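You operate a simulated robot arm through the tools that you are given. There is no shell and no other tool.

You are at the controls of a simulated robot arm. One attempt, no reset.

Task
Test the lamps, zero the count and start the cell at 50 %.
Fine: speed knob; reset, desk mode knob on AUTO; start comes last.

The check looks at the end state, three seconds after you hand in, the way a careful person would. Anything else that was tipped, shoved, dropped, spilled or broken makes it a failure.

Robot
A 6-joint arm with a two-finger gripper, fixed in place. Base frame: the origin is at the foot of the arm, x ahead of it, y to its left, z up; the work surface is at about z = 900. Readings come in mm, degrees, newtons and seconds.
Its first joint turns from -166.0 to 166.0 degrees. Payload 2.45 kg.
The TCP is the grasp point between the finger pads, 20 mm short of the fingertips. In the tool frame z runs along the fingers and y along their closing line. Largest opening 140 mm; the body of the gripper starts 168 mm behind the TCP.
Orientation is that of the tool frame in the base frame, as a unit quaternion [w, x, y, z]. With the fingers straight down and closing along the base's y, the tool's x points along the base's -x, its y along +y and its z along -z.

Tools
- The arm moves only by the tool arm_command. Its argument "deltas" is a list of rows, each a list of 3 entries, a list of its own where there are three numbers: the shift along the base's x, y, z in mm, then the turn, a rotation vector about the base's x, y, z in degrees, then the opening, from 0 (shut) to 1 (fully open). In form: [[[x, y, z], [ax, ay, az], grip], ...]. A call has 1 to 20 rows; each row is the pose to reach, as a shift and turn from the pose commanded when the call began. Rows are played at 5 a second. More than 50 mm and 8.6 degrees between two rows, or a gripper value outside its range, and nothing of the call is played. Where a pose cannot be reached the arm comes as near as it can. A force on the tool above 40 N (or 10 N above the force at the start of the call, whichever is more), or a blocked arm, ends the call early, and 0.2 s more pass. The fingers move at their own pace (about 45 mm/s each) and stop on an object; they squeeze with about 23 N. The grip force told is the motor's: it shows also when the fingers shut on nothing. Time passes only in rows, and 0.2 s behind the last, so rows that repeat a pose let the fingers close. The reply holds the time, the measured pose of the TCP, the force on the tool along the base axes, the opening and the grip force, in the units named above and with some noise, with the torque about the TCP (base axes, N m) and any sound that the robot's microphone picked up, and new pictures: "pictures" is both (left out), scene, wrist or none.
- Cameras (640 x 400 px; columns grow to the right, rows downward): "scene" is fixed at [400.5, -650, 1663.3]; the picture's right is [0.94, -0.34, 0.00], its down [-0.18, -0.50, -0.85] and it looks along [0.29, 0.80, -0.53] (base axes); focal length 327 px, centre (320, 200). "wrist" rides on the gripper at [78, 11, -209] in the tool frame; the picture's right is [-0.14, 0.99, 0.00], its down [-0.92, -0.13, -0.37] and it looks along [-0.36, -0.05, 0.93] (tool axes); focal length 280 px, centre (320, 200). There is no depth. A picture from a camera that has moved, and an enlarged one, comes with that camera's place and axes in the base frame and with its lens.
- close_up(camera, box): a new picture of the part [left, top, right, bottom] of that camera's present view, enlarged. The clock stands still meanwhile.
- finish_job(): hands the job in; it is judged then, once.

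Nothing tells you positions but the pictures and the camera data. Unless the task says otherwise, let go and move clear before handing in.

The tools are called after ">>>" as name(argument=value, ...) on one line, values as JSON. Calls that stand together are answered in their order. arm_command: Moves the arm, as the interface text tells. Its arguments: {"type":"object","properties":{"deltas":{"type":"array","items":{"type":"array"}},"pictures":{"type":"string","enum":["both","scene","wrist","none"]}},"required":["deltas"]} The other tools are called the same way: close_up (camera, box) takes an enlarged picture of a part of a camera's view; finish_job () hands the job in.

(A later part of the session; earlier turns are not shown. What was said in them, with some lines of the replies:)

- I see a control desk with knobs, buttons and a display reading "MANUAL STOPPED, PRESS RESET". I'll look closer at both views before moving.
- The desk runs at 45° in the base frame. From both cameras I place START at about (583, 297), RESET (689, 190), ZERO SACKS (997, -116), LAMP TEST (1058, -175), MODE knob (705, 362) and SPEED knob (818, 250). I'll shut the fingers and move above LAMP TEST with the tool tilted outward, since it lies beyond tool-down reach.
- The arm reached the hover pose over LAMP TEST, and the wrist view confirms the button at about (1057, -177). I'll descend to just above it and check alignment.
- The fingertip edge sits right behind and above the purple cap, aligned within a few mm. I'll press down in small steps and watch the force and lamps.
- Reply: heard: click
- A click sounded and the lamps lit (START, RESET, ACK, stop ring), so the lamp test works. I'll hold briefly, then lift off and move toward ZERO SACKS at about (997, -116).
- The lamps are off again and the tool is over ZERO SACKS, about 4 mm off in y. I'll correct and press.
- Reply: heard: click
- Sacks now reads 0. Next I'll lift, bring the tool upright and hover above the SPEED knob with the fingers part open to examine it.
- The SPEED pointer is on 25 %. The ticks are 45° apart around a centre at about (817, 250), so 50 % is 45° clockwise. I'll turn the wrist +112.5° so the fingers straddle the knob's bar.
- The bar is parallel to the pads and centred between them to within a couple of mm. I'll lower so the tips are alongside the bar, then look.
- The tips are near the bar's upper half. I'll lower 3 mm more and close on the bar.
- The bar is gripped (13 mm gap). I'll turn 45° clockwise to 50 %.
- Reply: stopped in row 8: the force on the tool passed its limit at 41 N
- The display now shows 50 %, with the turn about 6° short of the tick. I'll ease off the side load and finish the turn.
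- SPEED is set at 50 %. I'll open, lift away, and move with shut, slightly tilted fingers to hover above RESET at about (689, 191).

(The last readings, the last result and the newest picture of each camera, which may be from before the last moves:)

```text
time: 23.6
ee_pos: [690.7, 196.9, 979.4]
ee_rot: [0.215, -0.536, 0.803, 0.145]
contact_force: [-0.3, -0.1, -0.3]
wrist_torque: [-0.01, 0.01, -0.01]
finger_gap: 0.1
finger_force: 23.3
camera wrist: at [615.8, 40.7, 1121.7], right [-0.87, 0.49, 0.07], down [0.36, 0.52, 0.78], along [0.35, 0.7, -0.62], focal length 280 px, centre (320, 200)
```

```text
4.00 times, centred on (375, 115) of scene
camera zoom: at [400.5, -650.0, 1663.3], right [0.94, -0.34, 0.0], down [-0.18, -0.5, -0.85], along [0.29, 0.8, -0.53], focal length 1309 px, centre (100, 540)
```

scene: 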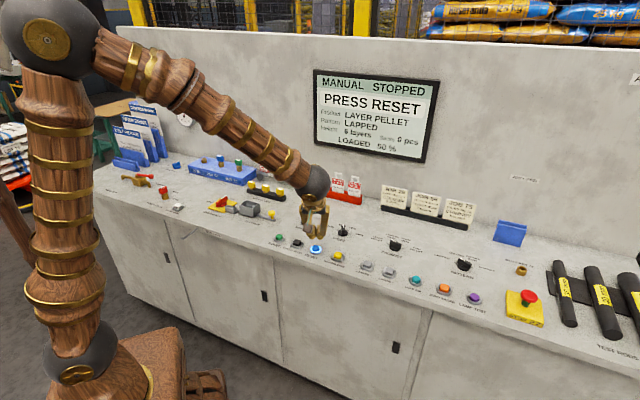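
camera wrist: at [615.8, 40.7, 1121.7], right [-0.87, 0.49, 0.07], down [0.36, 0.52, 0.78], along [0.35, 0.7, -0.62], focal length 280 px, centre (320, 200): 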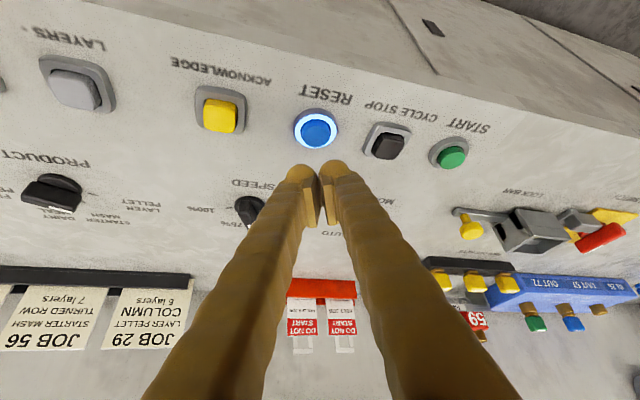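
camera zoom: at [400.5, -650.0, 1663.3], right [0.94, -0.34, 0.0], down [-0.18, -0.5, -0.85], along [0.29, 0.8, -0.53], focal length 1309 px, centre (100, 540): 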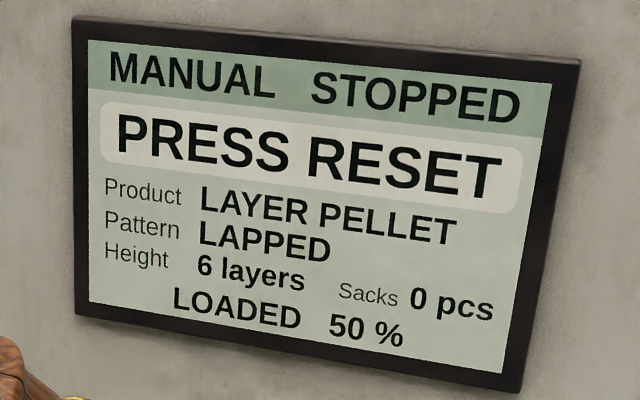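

Speed reads 50 % and RESET is about 2 mm from directly under the fingertip edge. I'll press RESET.

>>> arm_command(deltas=[[[-1, -2, -15], [0, 0, 0], 0], [[-1, -2, -28], [0, 0, 0], 0], [[-1, -2, -36], [0, 0, 0], 0], [[-1, -2, -40], [0, 0, 0], 0], [[-1, -2, -43], [0, 0, 0], 0], [[-1, -2, -45.5], [0, 0, 0], 0], [[-1, -2, -45.5], [0, 0, 0], 0]])

>>> close_up(camera="scene", box=[310, 65, 440, 165])

>>> close_up(camera="scene", box=[260, 200, 380, 275])

```text
time: 25.2
ee_pos: [688.2, 194.2, 933.8]
ee_rot: [0.215, -0.535, 0.804, 0.145]
contact_force: [0.5, -0.6, 2.4]
wrist_torque: [0.0, 0.0, -0.01]
finger_gap: 6.0
finger_force: 29.4
heard: click
camera wrist: at [613.6, 38.1, 1076.3], right [-0.87, 0.49, 0.07], down [0.36, 0.52, 0.78], along [0.35, 0.7, -0.62], focal length 280 px, centre (320, 200)
```

scene: 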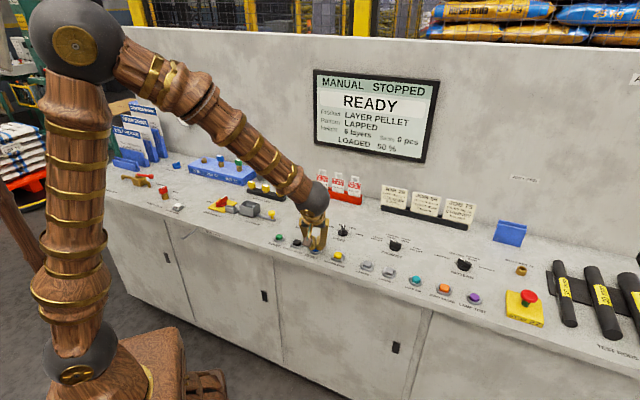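
wrist: 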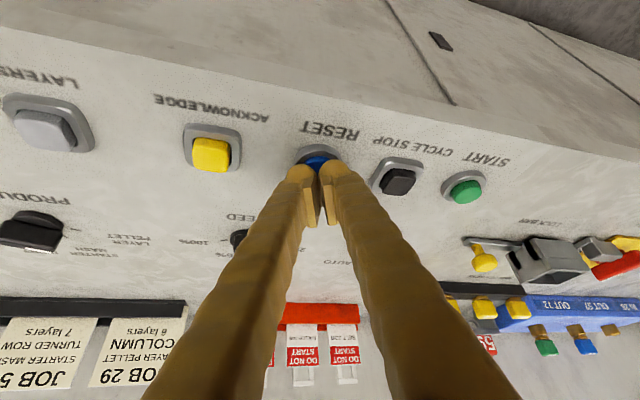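

```text
4.00 times, centred on (375, 115) of scene
camera zoom: at [400.5, -650.0, 1663.3], right [0.94, -0.34, 0.0], down [-0.18, -0.5, -0.85], along [0.29, 0.8, -0.53], focal length 1309 px, centre (100, 540)
```

zoom: 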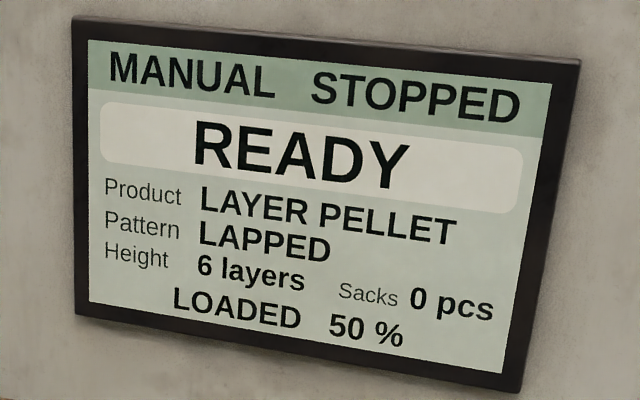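

```text
5.33 times, centred on (320, 238) of scene
camera zoom: at [400.5, -650.0, 1663.3], right [0.94, -0.34, 0.0], down [-0.18, -0.5, -0.85], along [0.29, 0.8, -0.53], focal length 1745 px, centre (320, 0)
```

zoom: 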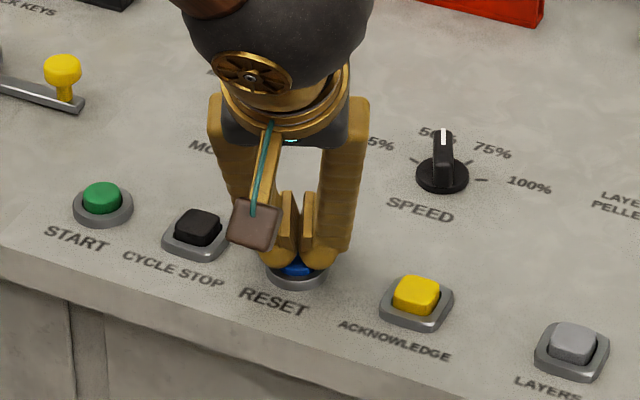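

The display shows READY. I'll lift, straighten up and hover above the MODE knob at about (705, 362) to measure it.

>>> arm_command(deltas=[[[0, 0, 20], [0, 0, 0], 0], [[0, 0, 60], [0, 0, 0], 0], [[3, 28, 95], [-4.6, 1.9, 0], 0.1], [[6, 56, 115], [-9.2, 3.8, 0], 0.2], [[9, 84, 125], [-13.9, 5.7, 0], 0.3], [[12, 112, 125], [-18.5, 7.7, 0], 0.4], [[15, 140, 125], [-23.1, 9.6, 0], 0.4], [[17, 168, 125], [-27.7, 11.5, 0], 0.4], [[17, 168, 125], [-27.7, 11.5, 0], 0.4]])

>>> close_up(camera="wrist", box=[240, 80, 400, 180])

>>> close_up(camera="scene", box=[260, 195, 356, 255])

```text
time: 27.2
ee_pos: [706.8, 362.9, 1059.8]
ee_rot: [-0.001, -0.554, 0.833, 0.002]
contact_force: [0.5, 0.3, -1.0]
wrist_torque: [0.0, -0.05, 0.02]
finger_gap: 56.0
finger_force: 0.0
camera wrist: at [666.5, 293.5, 1268.5], right [-0.86, 0.51, 0.0], down [0.47, 0.8, 0.37], along [0.19, 0.32, -0.93], focal length 280 px, centre (320, 200)
```

scene: 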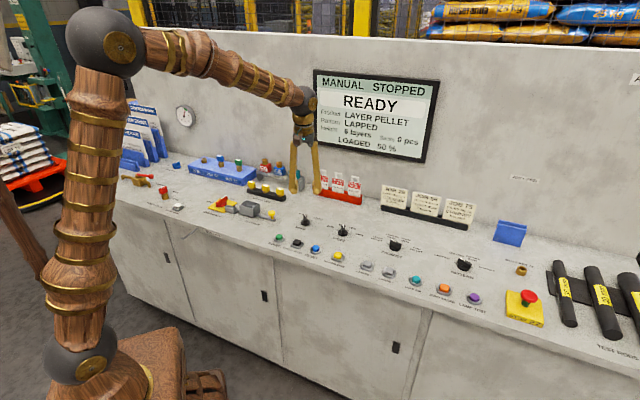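
wrist: 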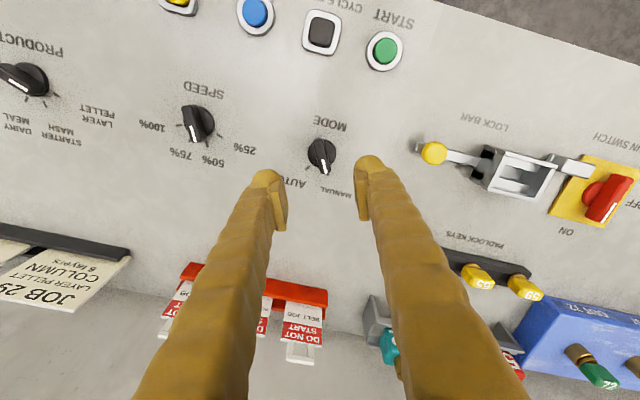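

```text
4.00 times, centred on (320, 130) of wrist
camera zoom: at [666.5, 293.5, 1268.5], right [-0.86, 0.51, 0.0], down [0.47, 0.8, 0.37], along [0.19, 0.32, -0.93], focal length 1122 px, centre (320, 480)
```

zoom: 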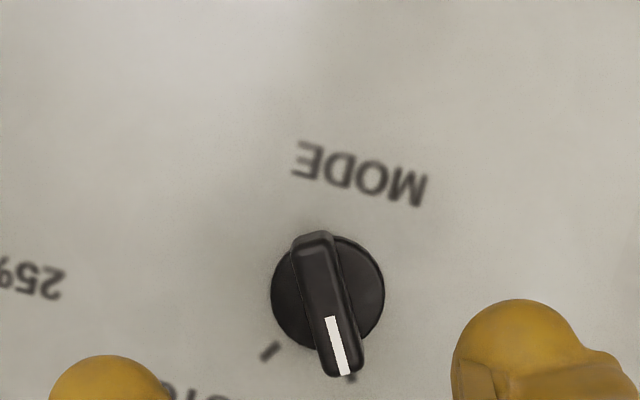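

```text
6.67 times, centred on (308, 225) of scene
camera zoom: at [400.5, -650.0, 1663.3], right [0.94, -0.34, 0.0], down [-0.18, -0.5, -0.85], along [0.29, 0.8, -0.53], focal length 2182 px, centre (400, 33)
```

zoom: 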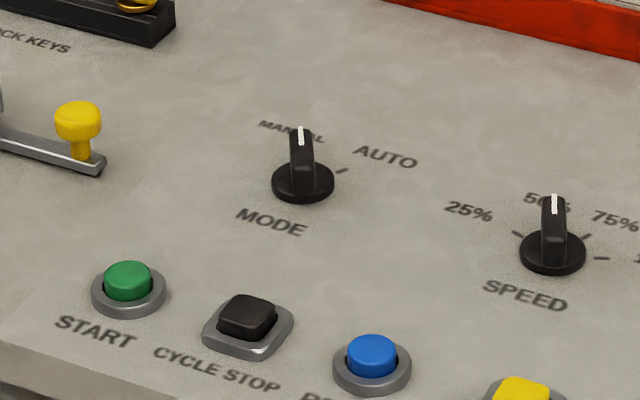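

MODE points at MANUAL; the ticks are about 60° apart around a centre at about (705.5, 363.5). I'll align the fingers to the bar (+7.5°), descend and check before closing.

>>> arm_command(deltas=[[[-1, 0.6, -30], [0, 0, 4], 0.4], [[-1, 0.6, -60], [0, 0, 7.5], 0.4], [[-1, 0.6, -90], [0, 0, 7.5], 0.4], [[-1, 0.6, -110], [0, 0, 7.5], 0.4], [[-1, 0.6, -122], [0, 0, 7.5], 0.4], [[-1, 0.6, -128], [0, 0, 7.5], 0.4], [[-1, 0.6, -128], [0, 0, 7.5], 0.4]])

>>> close_up(camera="wrist", box=[220, 80, 420, 205])

>>> close_up(camera="scene", box=[260, 195, 356, 255])

```text
time: 28.8
ee_pos: [704.6, 363.7, 930.2]
ee_rot: [-0.001, -0.607, 0.794, 0.0]
contact_force: [0.3, 0.0, -0.1]
wrist_torque: [0.01, 0.0, -0.01]
finger_gap: 55.9
finger_force: 0.0
camera wrist: at [675.0, 289.0, 1139.6], right [-0.92, 0.39, 0.0], down [0.36, 0.85, 0.37], along [0.14, 0.34, -0.93], focal length 280 px, centre (320, 200)
```

scene: 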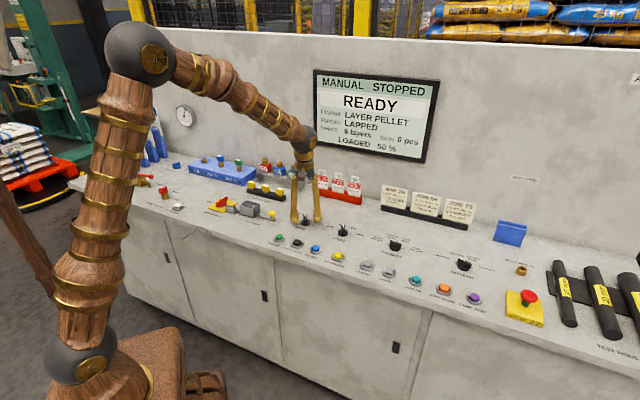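
wrist: 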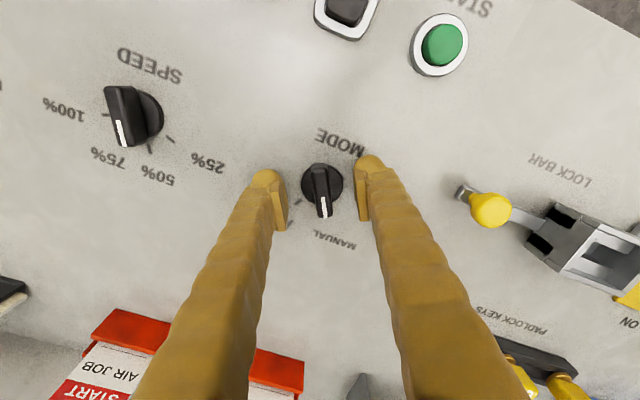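

```text
3.20 times, centred on (320, 142) of wrist
camera zoom: at [675.0, 289.0, 1139.6], right [-0.92, 0.39, 0.0], down [0.36, 0.85, 0.37], along [0.14, 0.34, -0.93], focal length 897 px, centre (320, 384)
```

zoom: 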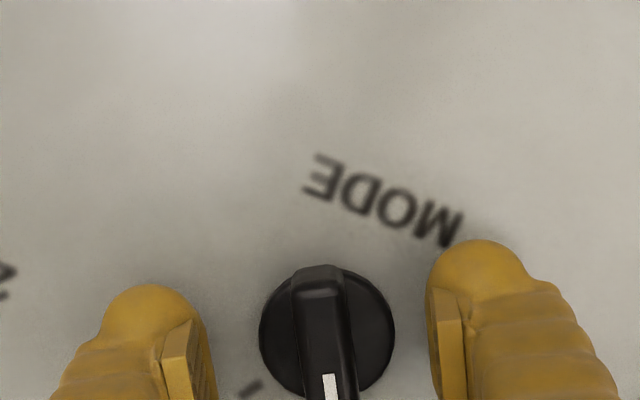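

```text
6.67 times, centred on (308, 225) of scene
camera zoom: at [400.5, -650.0, 1663.3], right [0.94, -0.34, 0.0], down [-0.18, -0.5, -0.85], along [0.29, 0.8, -0.53], focal length 2182 px, centre (400, 33)
```

zoom: 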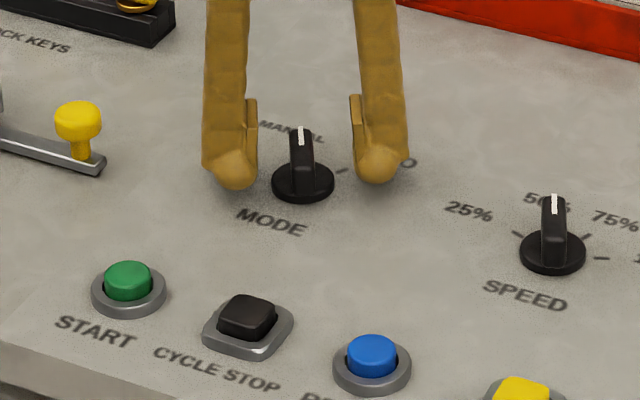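

The bar sits between the pads with a small offset. I'll shift 1 mm, close, and check the side force.

>>> arm_command(deltas=[[[-1, 0.4, 0], [0, 0, 0], 0.3], [[-1, 0.4, 0], [0, 0, 0], 0.15], [[-1, 0.4, 0], [0, 0, 0], 0.0], [[-1, 0.4, 0], [0, 0, 0], 0.0], [[-1, 0.4, 0], [0, 0, 0], 0.0]], pictures="wrist")

```text
time: 30.0
ee_pos: [704.1, 364.0, 932.3]
ee_rot: [-0.001, -0.608, 0.794, 0.001]
contact_force: [-4.9, 1.9, 0.7]
wrist_torque: [0.03, 0.03, 0.03]
finger_gap: 13.2
finger_force: 39.4
camera wrist: at [673.4, 289.7, 1140.1], right [-0.92, 0.39, 0.0], down [0.37, 0.85, 0.37], along [0.14, 0.34, -0.93], focal length 280 px, centre (320, 200)
```

wrist: 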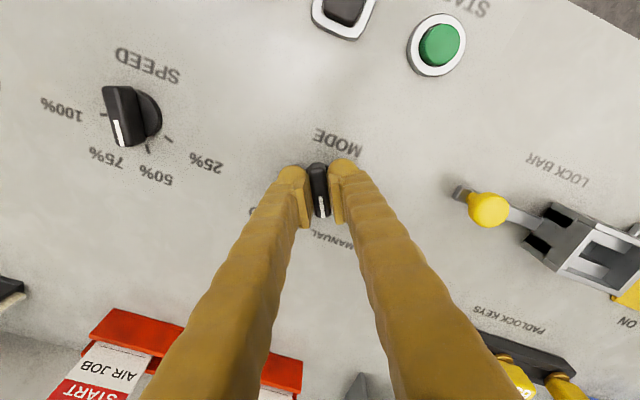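

The bar is gripped with about 5 N of side load. I'll turn it clockwise in steps toward AUTO.

>>> arm_command(deltas=[[[-0.4, 0, 0], [0, 0, -4], 0], [[-0.4, 0, 0], [0, 0, -8], 0], [[-0.4, 0, 0], [0, 0, -12], 0], [[-0.4, 0, 0], [0, 0, -16], 0], [[-0.4, 0, 0], [0, 0, -20], 0], [[-0.4, 0, 0], [0, 0, -24], 0], [[-0.4, 0, 0], [0, 0, -28], 0], [[-0.4, 0, 0], [0, 0, -32], 0], [[-0.4, 0, 0], [0, 0, -36], 0], [[-0.4, 0, 0], [0, 0, -40], 0], [[-0.4, 0, 0], [0, 0, -44], 0], [[-0.4, 0, 0], [0, 0, -48], 0], [[-0.4, 0, 0], [0, 0, -52], 0], [[-0.4, 0, 0], [0, 0, -56], 0], [[-0.4, 0, 0], [0, 0, -60], 0], [[-0.4, 0, 0], [0, 0, -60], 0]])

>>> close_up(camera="scene", box=[310, 65, 440, 165])

```text
time: 33.4
ee_pos: [702.7, 362.7, 932.0]
ee_rot: [0.0, -0.129, 0.992, 0.001]
contact_force: [-27.1, 18.5, -8.5]
wrist_torque: [0.1, 0.51, 0.15]
finger_gap: 13.1
finger_force: 39.7
camera wrist: at [625.4, 352.8, 1140.8], right [-0.12, 0.99, 0.0], down [0.92, 0.11, 0.37], along [0.36, 0.05, -0.93], focal length 280 px, centre (320, 200)
```

scene: 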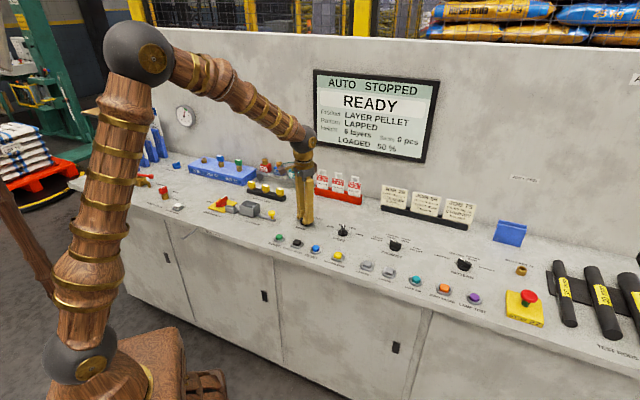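
wrist: 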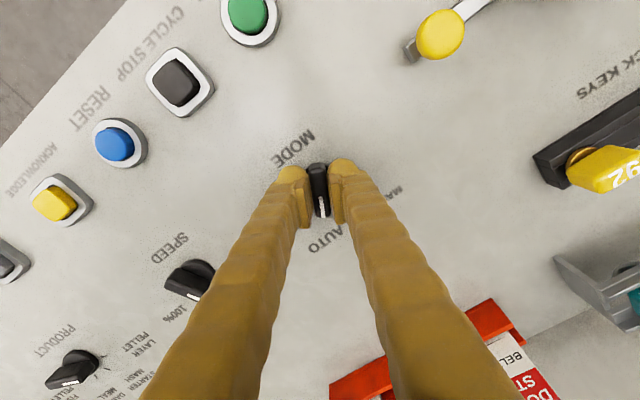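

```text
4.00 times, centred on (375, 115) of scene
camera zoom: at [400.5, -650.0, 1663.3], right [0.94, -0.34, 0.0], down [-0.18, -0.5, -0.85], along [0.29, 0.8, -0.53], focal length 1309 px, centre (100, 540)
```

zoom: 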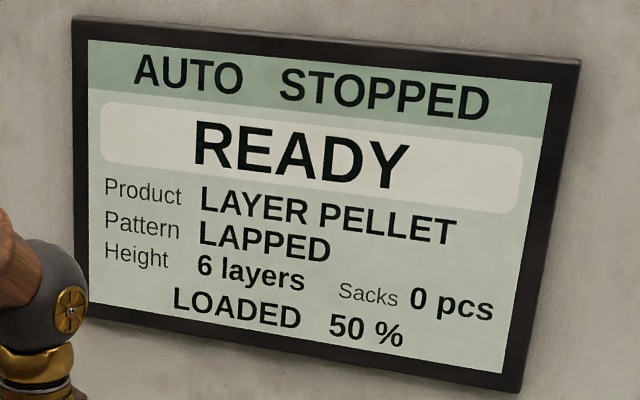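

The display reads AUTO STOPPED, READY at 50 %. I'll relax the side load, open, lift clear and hover above START at about (582.5, 296.5) with shut, tilted fingers.

>>> arm_command(deltas=[[[-1.2, 0.8, 0], [0, 0, 0], 0], [[-1.2, 0.8, 0], [0, 0, 0], 0.2], [[-1.2, 0.8, 0], [0, 0, 0], 0.35], [[-1.2, 0.8, 4], [0, 0, 0], 0.35], [[-1.2, 0.8, 35], [0, 0, 0], 0.35], [[-1.2, 0.8, 75], [0, 0, 0], 0.35], [[-20, -11, 85], [1.3, -4.8, 0], 0.2], [[-39, -22, 85], [2.6, -9.7, 0], 0.1], [[-58, -33, 85], [3.9, -14.5, 0], 0], [[-77, -44, 85], [5.2, -19.3, 0], 0], [[-96, -55, 85], [6.5, -24.2, 0], 0], [[-115, -65, 70], [7.8, -29, 0], 0], [[-115, -65, 48], [7.8, -29, 0], 0], [[-115, -65, 48], [7.8, -29, 0], 0]])

>>> close_up(camera="wrist", box=[220, 80, 420, 205])

>>> close_up(camera="scene", box=[250, 190, 370, 265])

>>> close_up(camera="scene", box=[310, 65, 440, 165])

```text
time: 36.4
ee_pos: [589.3, 301.0, 981.4]
ee_rot: [0.257, -0.125, 0.958, 0.036]
contact_force: [-0.2, 0.1, -0.2]
wrist_torque: [0.01, -0.02, 0.0]
finger_gap: 0.0
finger_force: 23.2
camera wrist: at [420.3, 264.3, 1122.4], right [-0.14, 0.99, 0.07], down [0.62, 0.03, 0.78], along [0.77, 0.15, -0.62], focal length 280 px, centre (320, 200)
```

scene: 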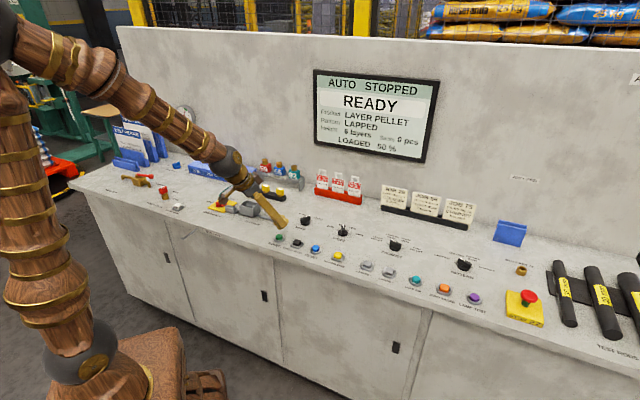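
wrist: 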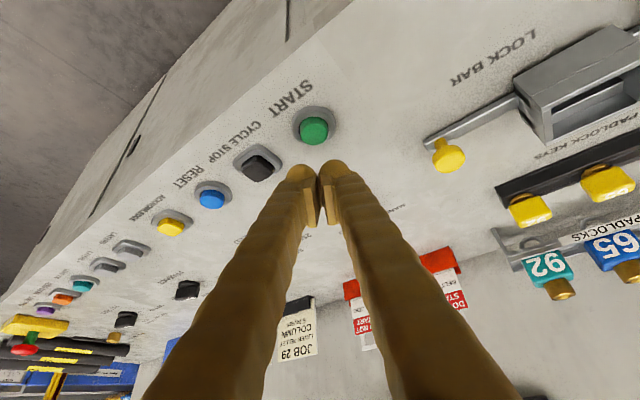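

```text
3.20 times, centred on (320, 142) of wrist
camera zoom: at [420.3, 264.3, 1122.4], right [-0.14, 0.99, 0.07], down [0.62, 0.03, 0.78], along [0.77, 0.15, -0.62], focal length 897 px, centre (320, 384)
```

zoom: 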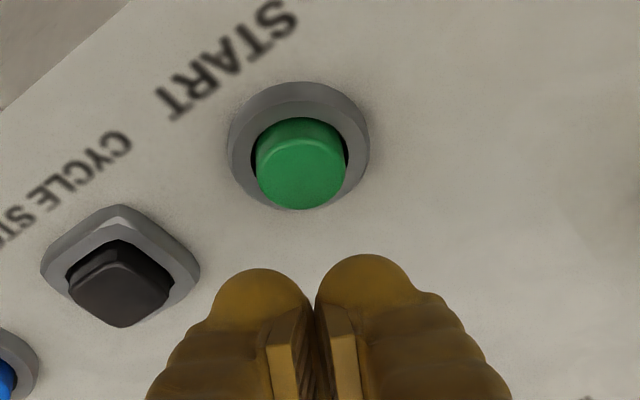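

```text
5.33 times, centred on (310, 228) of scene
camera zoom: at [400.5, -650.0, 1663.3], right [0.94, -0.34, 0.0], down [-0.18, -0.5, -0.85], along [0.29, 0.8, -0.53], focal length 1745 px, centre (373, 53)
```

zoom: 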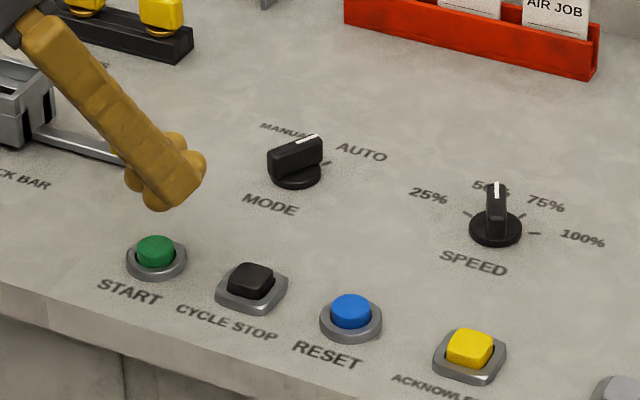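

```text
4.00 times, centred on (375, 115) of scene
camera zoom: at [400.5, -650.0, 1663.3], right [0.94, -0.34, 0.0], down [-0.18, -0.5, -0.85], along [0.29, 0.8, -0.53], focal length 1309 px, centre (100, 540)
```

zoom: 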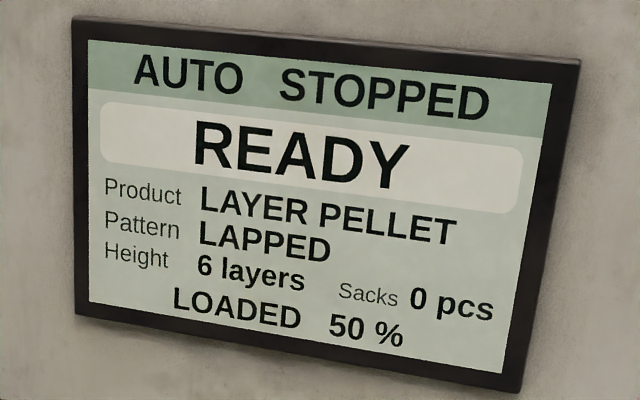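

START is just ahead of the tips at about (582, 296). I'll correct a few mm and press it.

>>> arm_command(deltas=[[[-2, -3.3, -15], [0, 0, 0], 0], [[-2, -3.3, -30], [0, 0, 0], 0], [[-2, -3.3, -38], [0, 0, 0], 0], [[-2, -3.3, -42], [0, 0, 0], 0], [[-2, -3.3, -45], [0, 0, 0], 0], [[-2, -3.3, -47.5], [0, 0, 0], 0], [[-2, -3.3, -47.5], [0, 0, 0], 0]])

>>> close_up(camera="scene", box=[310, 65, 440, 165])

```text
time: 38.0
ee_pos: [586.4, 296.6, 932.9]
ee_rot: [0.257, -0.125, 0.958, 0.035]
contact_force: [-0.8, -1.5, 8.1]
wrist_torque: [-0.02, 0.04, 0.07]
finger_gap: 5.7
finger_force: 29.0
heard: click
camera wrist: at [417.7, 260.1, 1074.7], right [-0.14, 0.99, 0.07], down [0.63, 0.03, 0.78], along [0.77, 0.15, -0.62], focal length 280 px, centre (320, 200)
```

scene: 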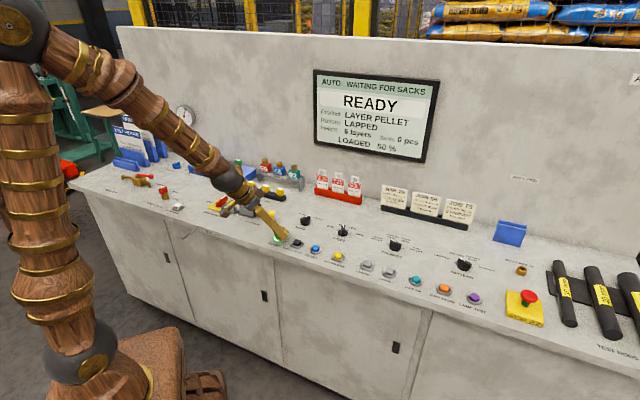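
wrist: 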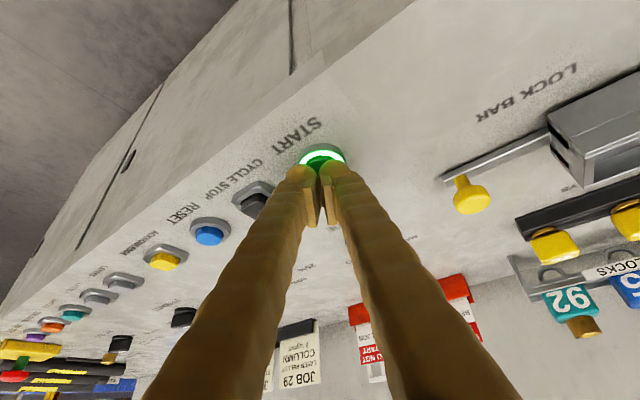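

```text
4.00 times, centred on (375, 115) of scene
camera zoom: at [400.5, -650.0, 1663.3], right [0.94, -0.34, 0.0], down [-0.18, -0.5, -0.85], along [0.29, 0.8, -0.53], focal length 1309 px, centre (100, 540)
```

zoom: 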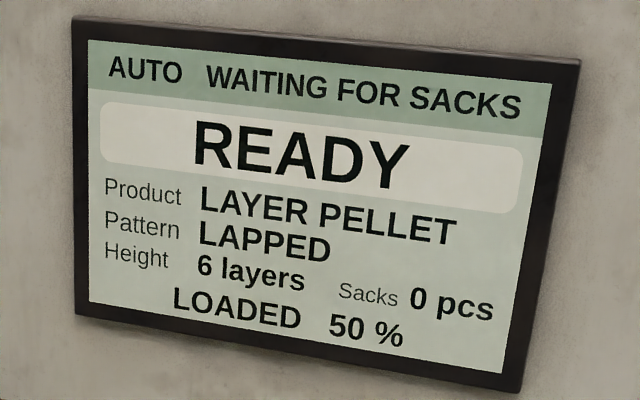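

START clicked, its lamp is green and the display says AUTO, WAITING FOR SACKS, 50 %. I'll lift straight up, clear the desk and check everything.

>>> arm_command(deltas=[[[0, 0, 15], [0, 0, 0], 0], [[0, 0, 50], [0, 0, 0], 0], [[0, 0, 95], [-1.3, 4.8, 0], 0], [[0, 0, 140], [-2.6, 9.7, 0], 0], [[0, 0, 185], [-3.9, 14.5, 0], 0], [[0, 0, 230], [-5.2, 19.3, 0], 0], [[0, 0, 270], [-6.5, 24.2, 0], 0], [[0, 0, 310], [-7.8, 29, 0], 0.2], [[0, 0, 310], [-7.8, 29, 0], 0.3], [[0, 0, 310], [-7.8, 29, 0], 0.3], [[0, 0, 310], [-7.8, 29, 0], 0.3], [[0, 0, 310], [-7.8, 29, 0], 0.3]])

>>> close_up(camera="scene", box=[310, 65, 440, 165])

>>> close_up(camera="scene", box=[250, 190, 410, 290])

>>> close_up(camera="scene", box=[380, 220, 560, 332])

```text
time: 40.6
ee_pos: [589.1, 294.6, 1243.0]
ee_rot: [0.0, -0.128, 0.992, 0.001]
contact_force: [-0.4, -1.0, 0.3]
wrist_torque: [0.0, 0.0, 0.01]
finger_gap: 42.3
finger_force: 0.2
camera wrist: at [509.7, 284.5, 1451.2], right [-0.12, 0.99, 0.0], down [0.92, 0.11, 0.37], along [0.37, 0.05, -0.93], focal length 280 px, centre (320, 200)
```

scene: 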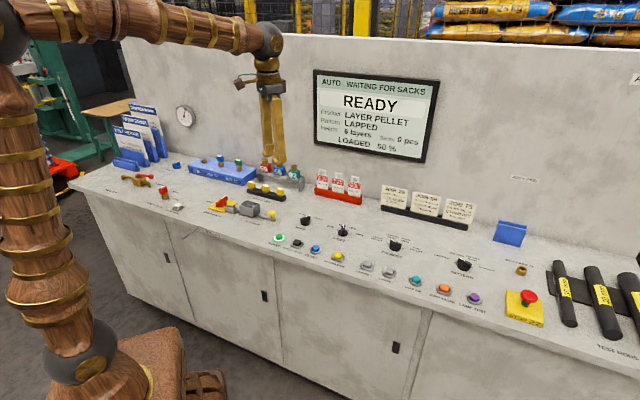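
wrist: 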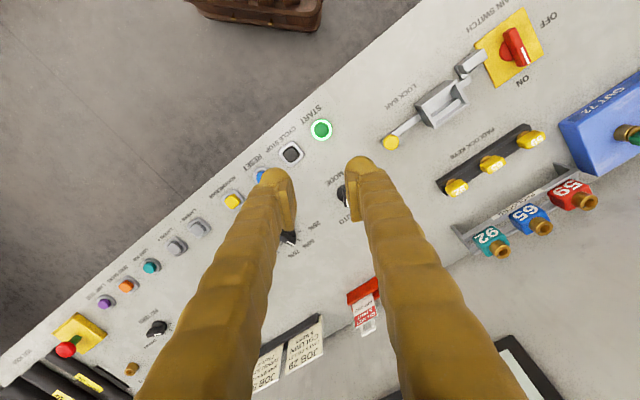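

```text
4.00 times, centred on (375, 115) of scene
camera zoom: at [400.5, -650.0, 1663.3], right [0.94, -0.34, 0.0], down [-0.18, -0.5, -0.85], along [0.29, 0.8, -0.53], focal length 1309 px, centre (100, 540)
```

zoom: 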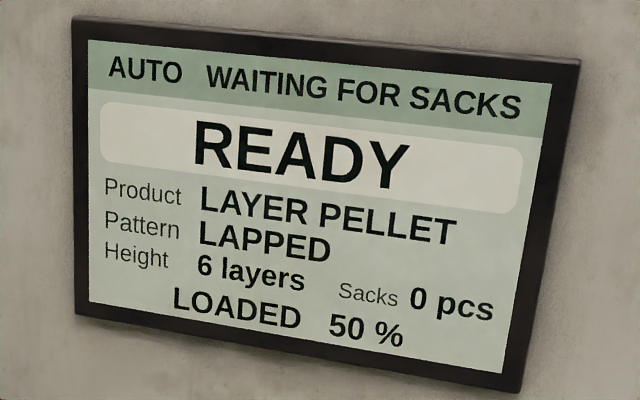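

```text
4.00 times, centred on (330, 240) of scene
camera zoom: at [400.5, -650.0, 1663.3], right [0.94, -0.34, 0.0], down [-0.18, -0.5, -0.85], along [0.29, 0.8, -0.53], focal length 1309 px, centre (280, 40)
```

zoom: 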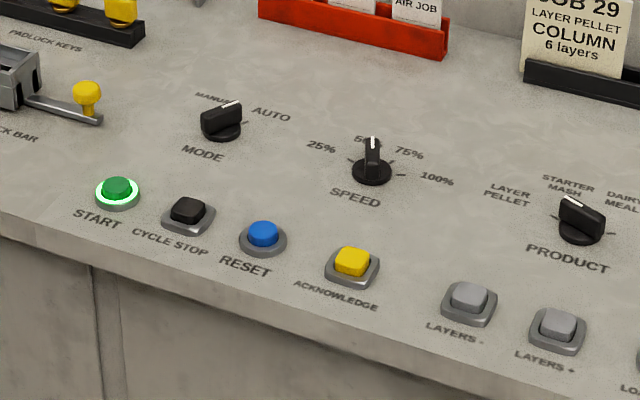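

```text
3.56 times, centred on (470, 276) of scene
camera zoom: at [400.5, -650.0, 1663.3], right [0.94, -0.34, 0.0], down [-0.18, -0.5, -0.85], along [0.29, 0.8, -0.53], focal length 1164 px, centre (-213, -70)
```

zoom: 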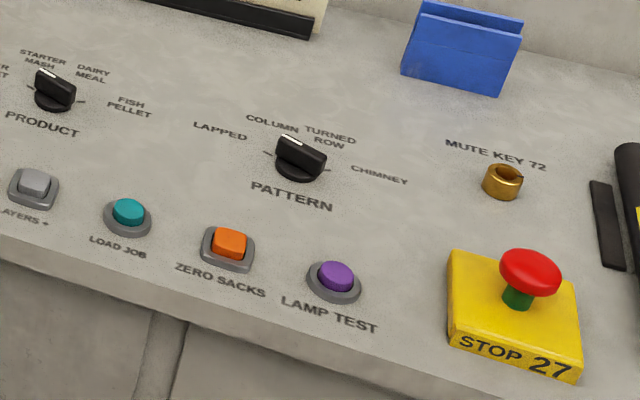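

The cell is in AUTO and waiting for sacks, with speed 50 %, count 0, the START lamp lit and nothing else on the desk disturbed. The arm is clear of the desk, so I'm handing in.

>>> finish_job()

```text
The job is handed in.
```

The cell is started at 50 % in AUTO, and the display reads "AUTO WAITING FOR SACKS". I have handed the job in.

1. **Lamp test:** I pressed LAMP TEST; the START and ACKNOWLEDGE lamps and the stop button's ring came on, and the lamps went off again after I let go.
2. **Count:** I pressed ZERO SACKS and the count went from 57 to 0.
3. **Speed knob:** I turned it from 25 % to 50 %, and the display shows 50 %.
4. **Reset:** I pressed RESET and the display changed from "PRESS RESET" to "READY".
5. **Mode knob:** I turned it from MANUAL to AUTO.
6. **Start:** I pressed START last, and its green lamp is lit.

I left the product and pattern knobs, the stop button and everything else on the desk alone. In the last pictures I saw nothing tipped or moved. While I was turning the speed knob, one move stopped early when the force on the tool reached 41 N. I finished that turn in smaller steps.
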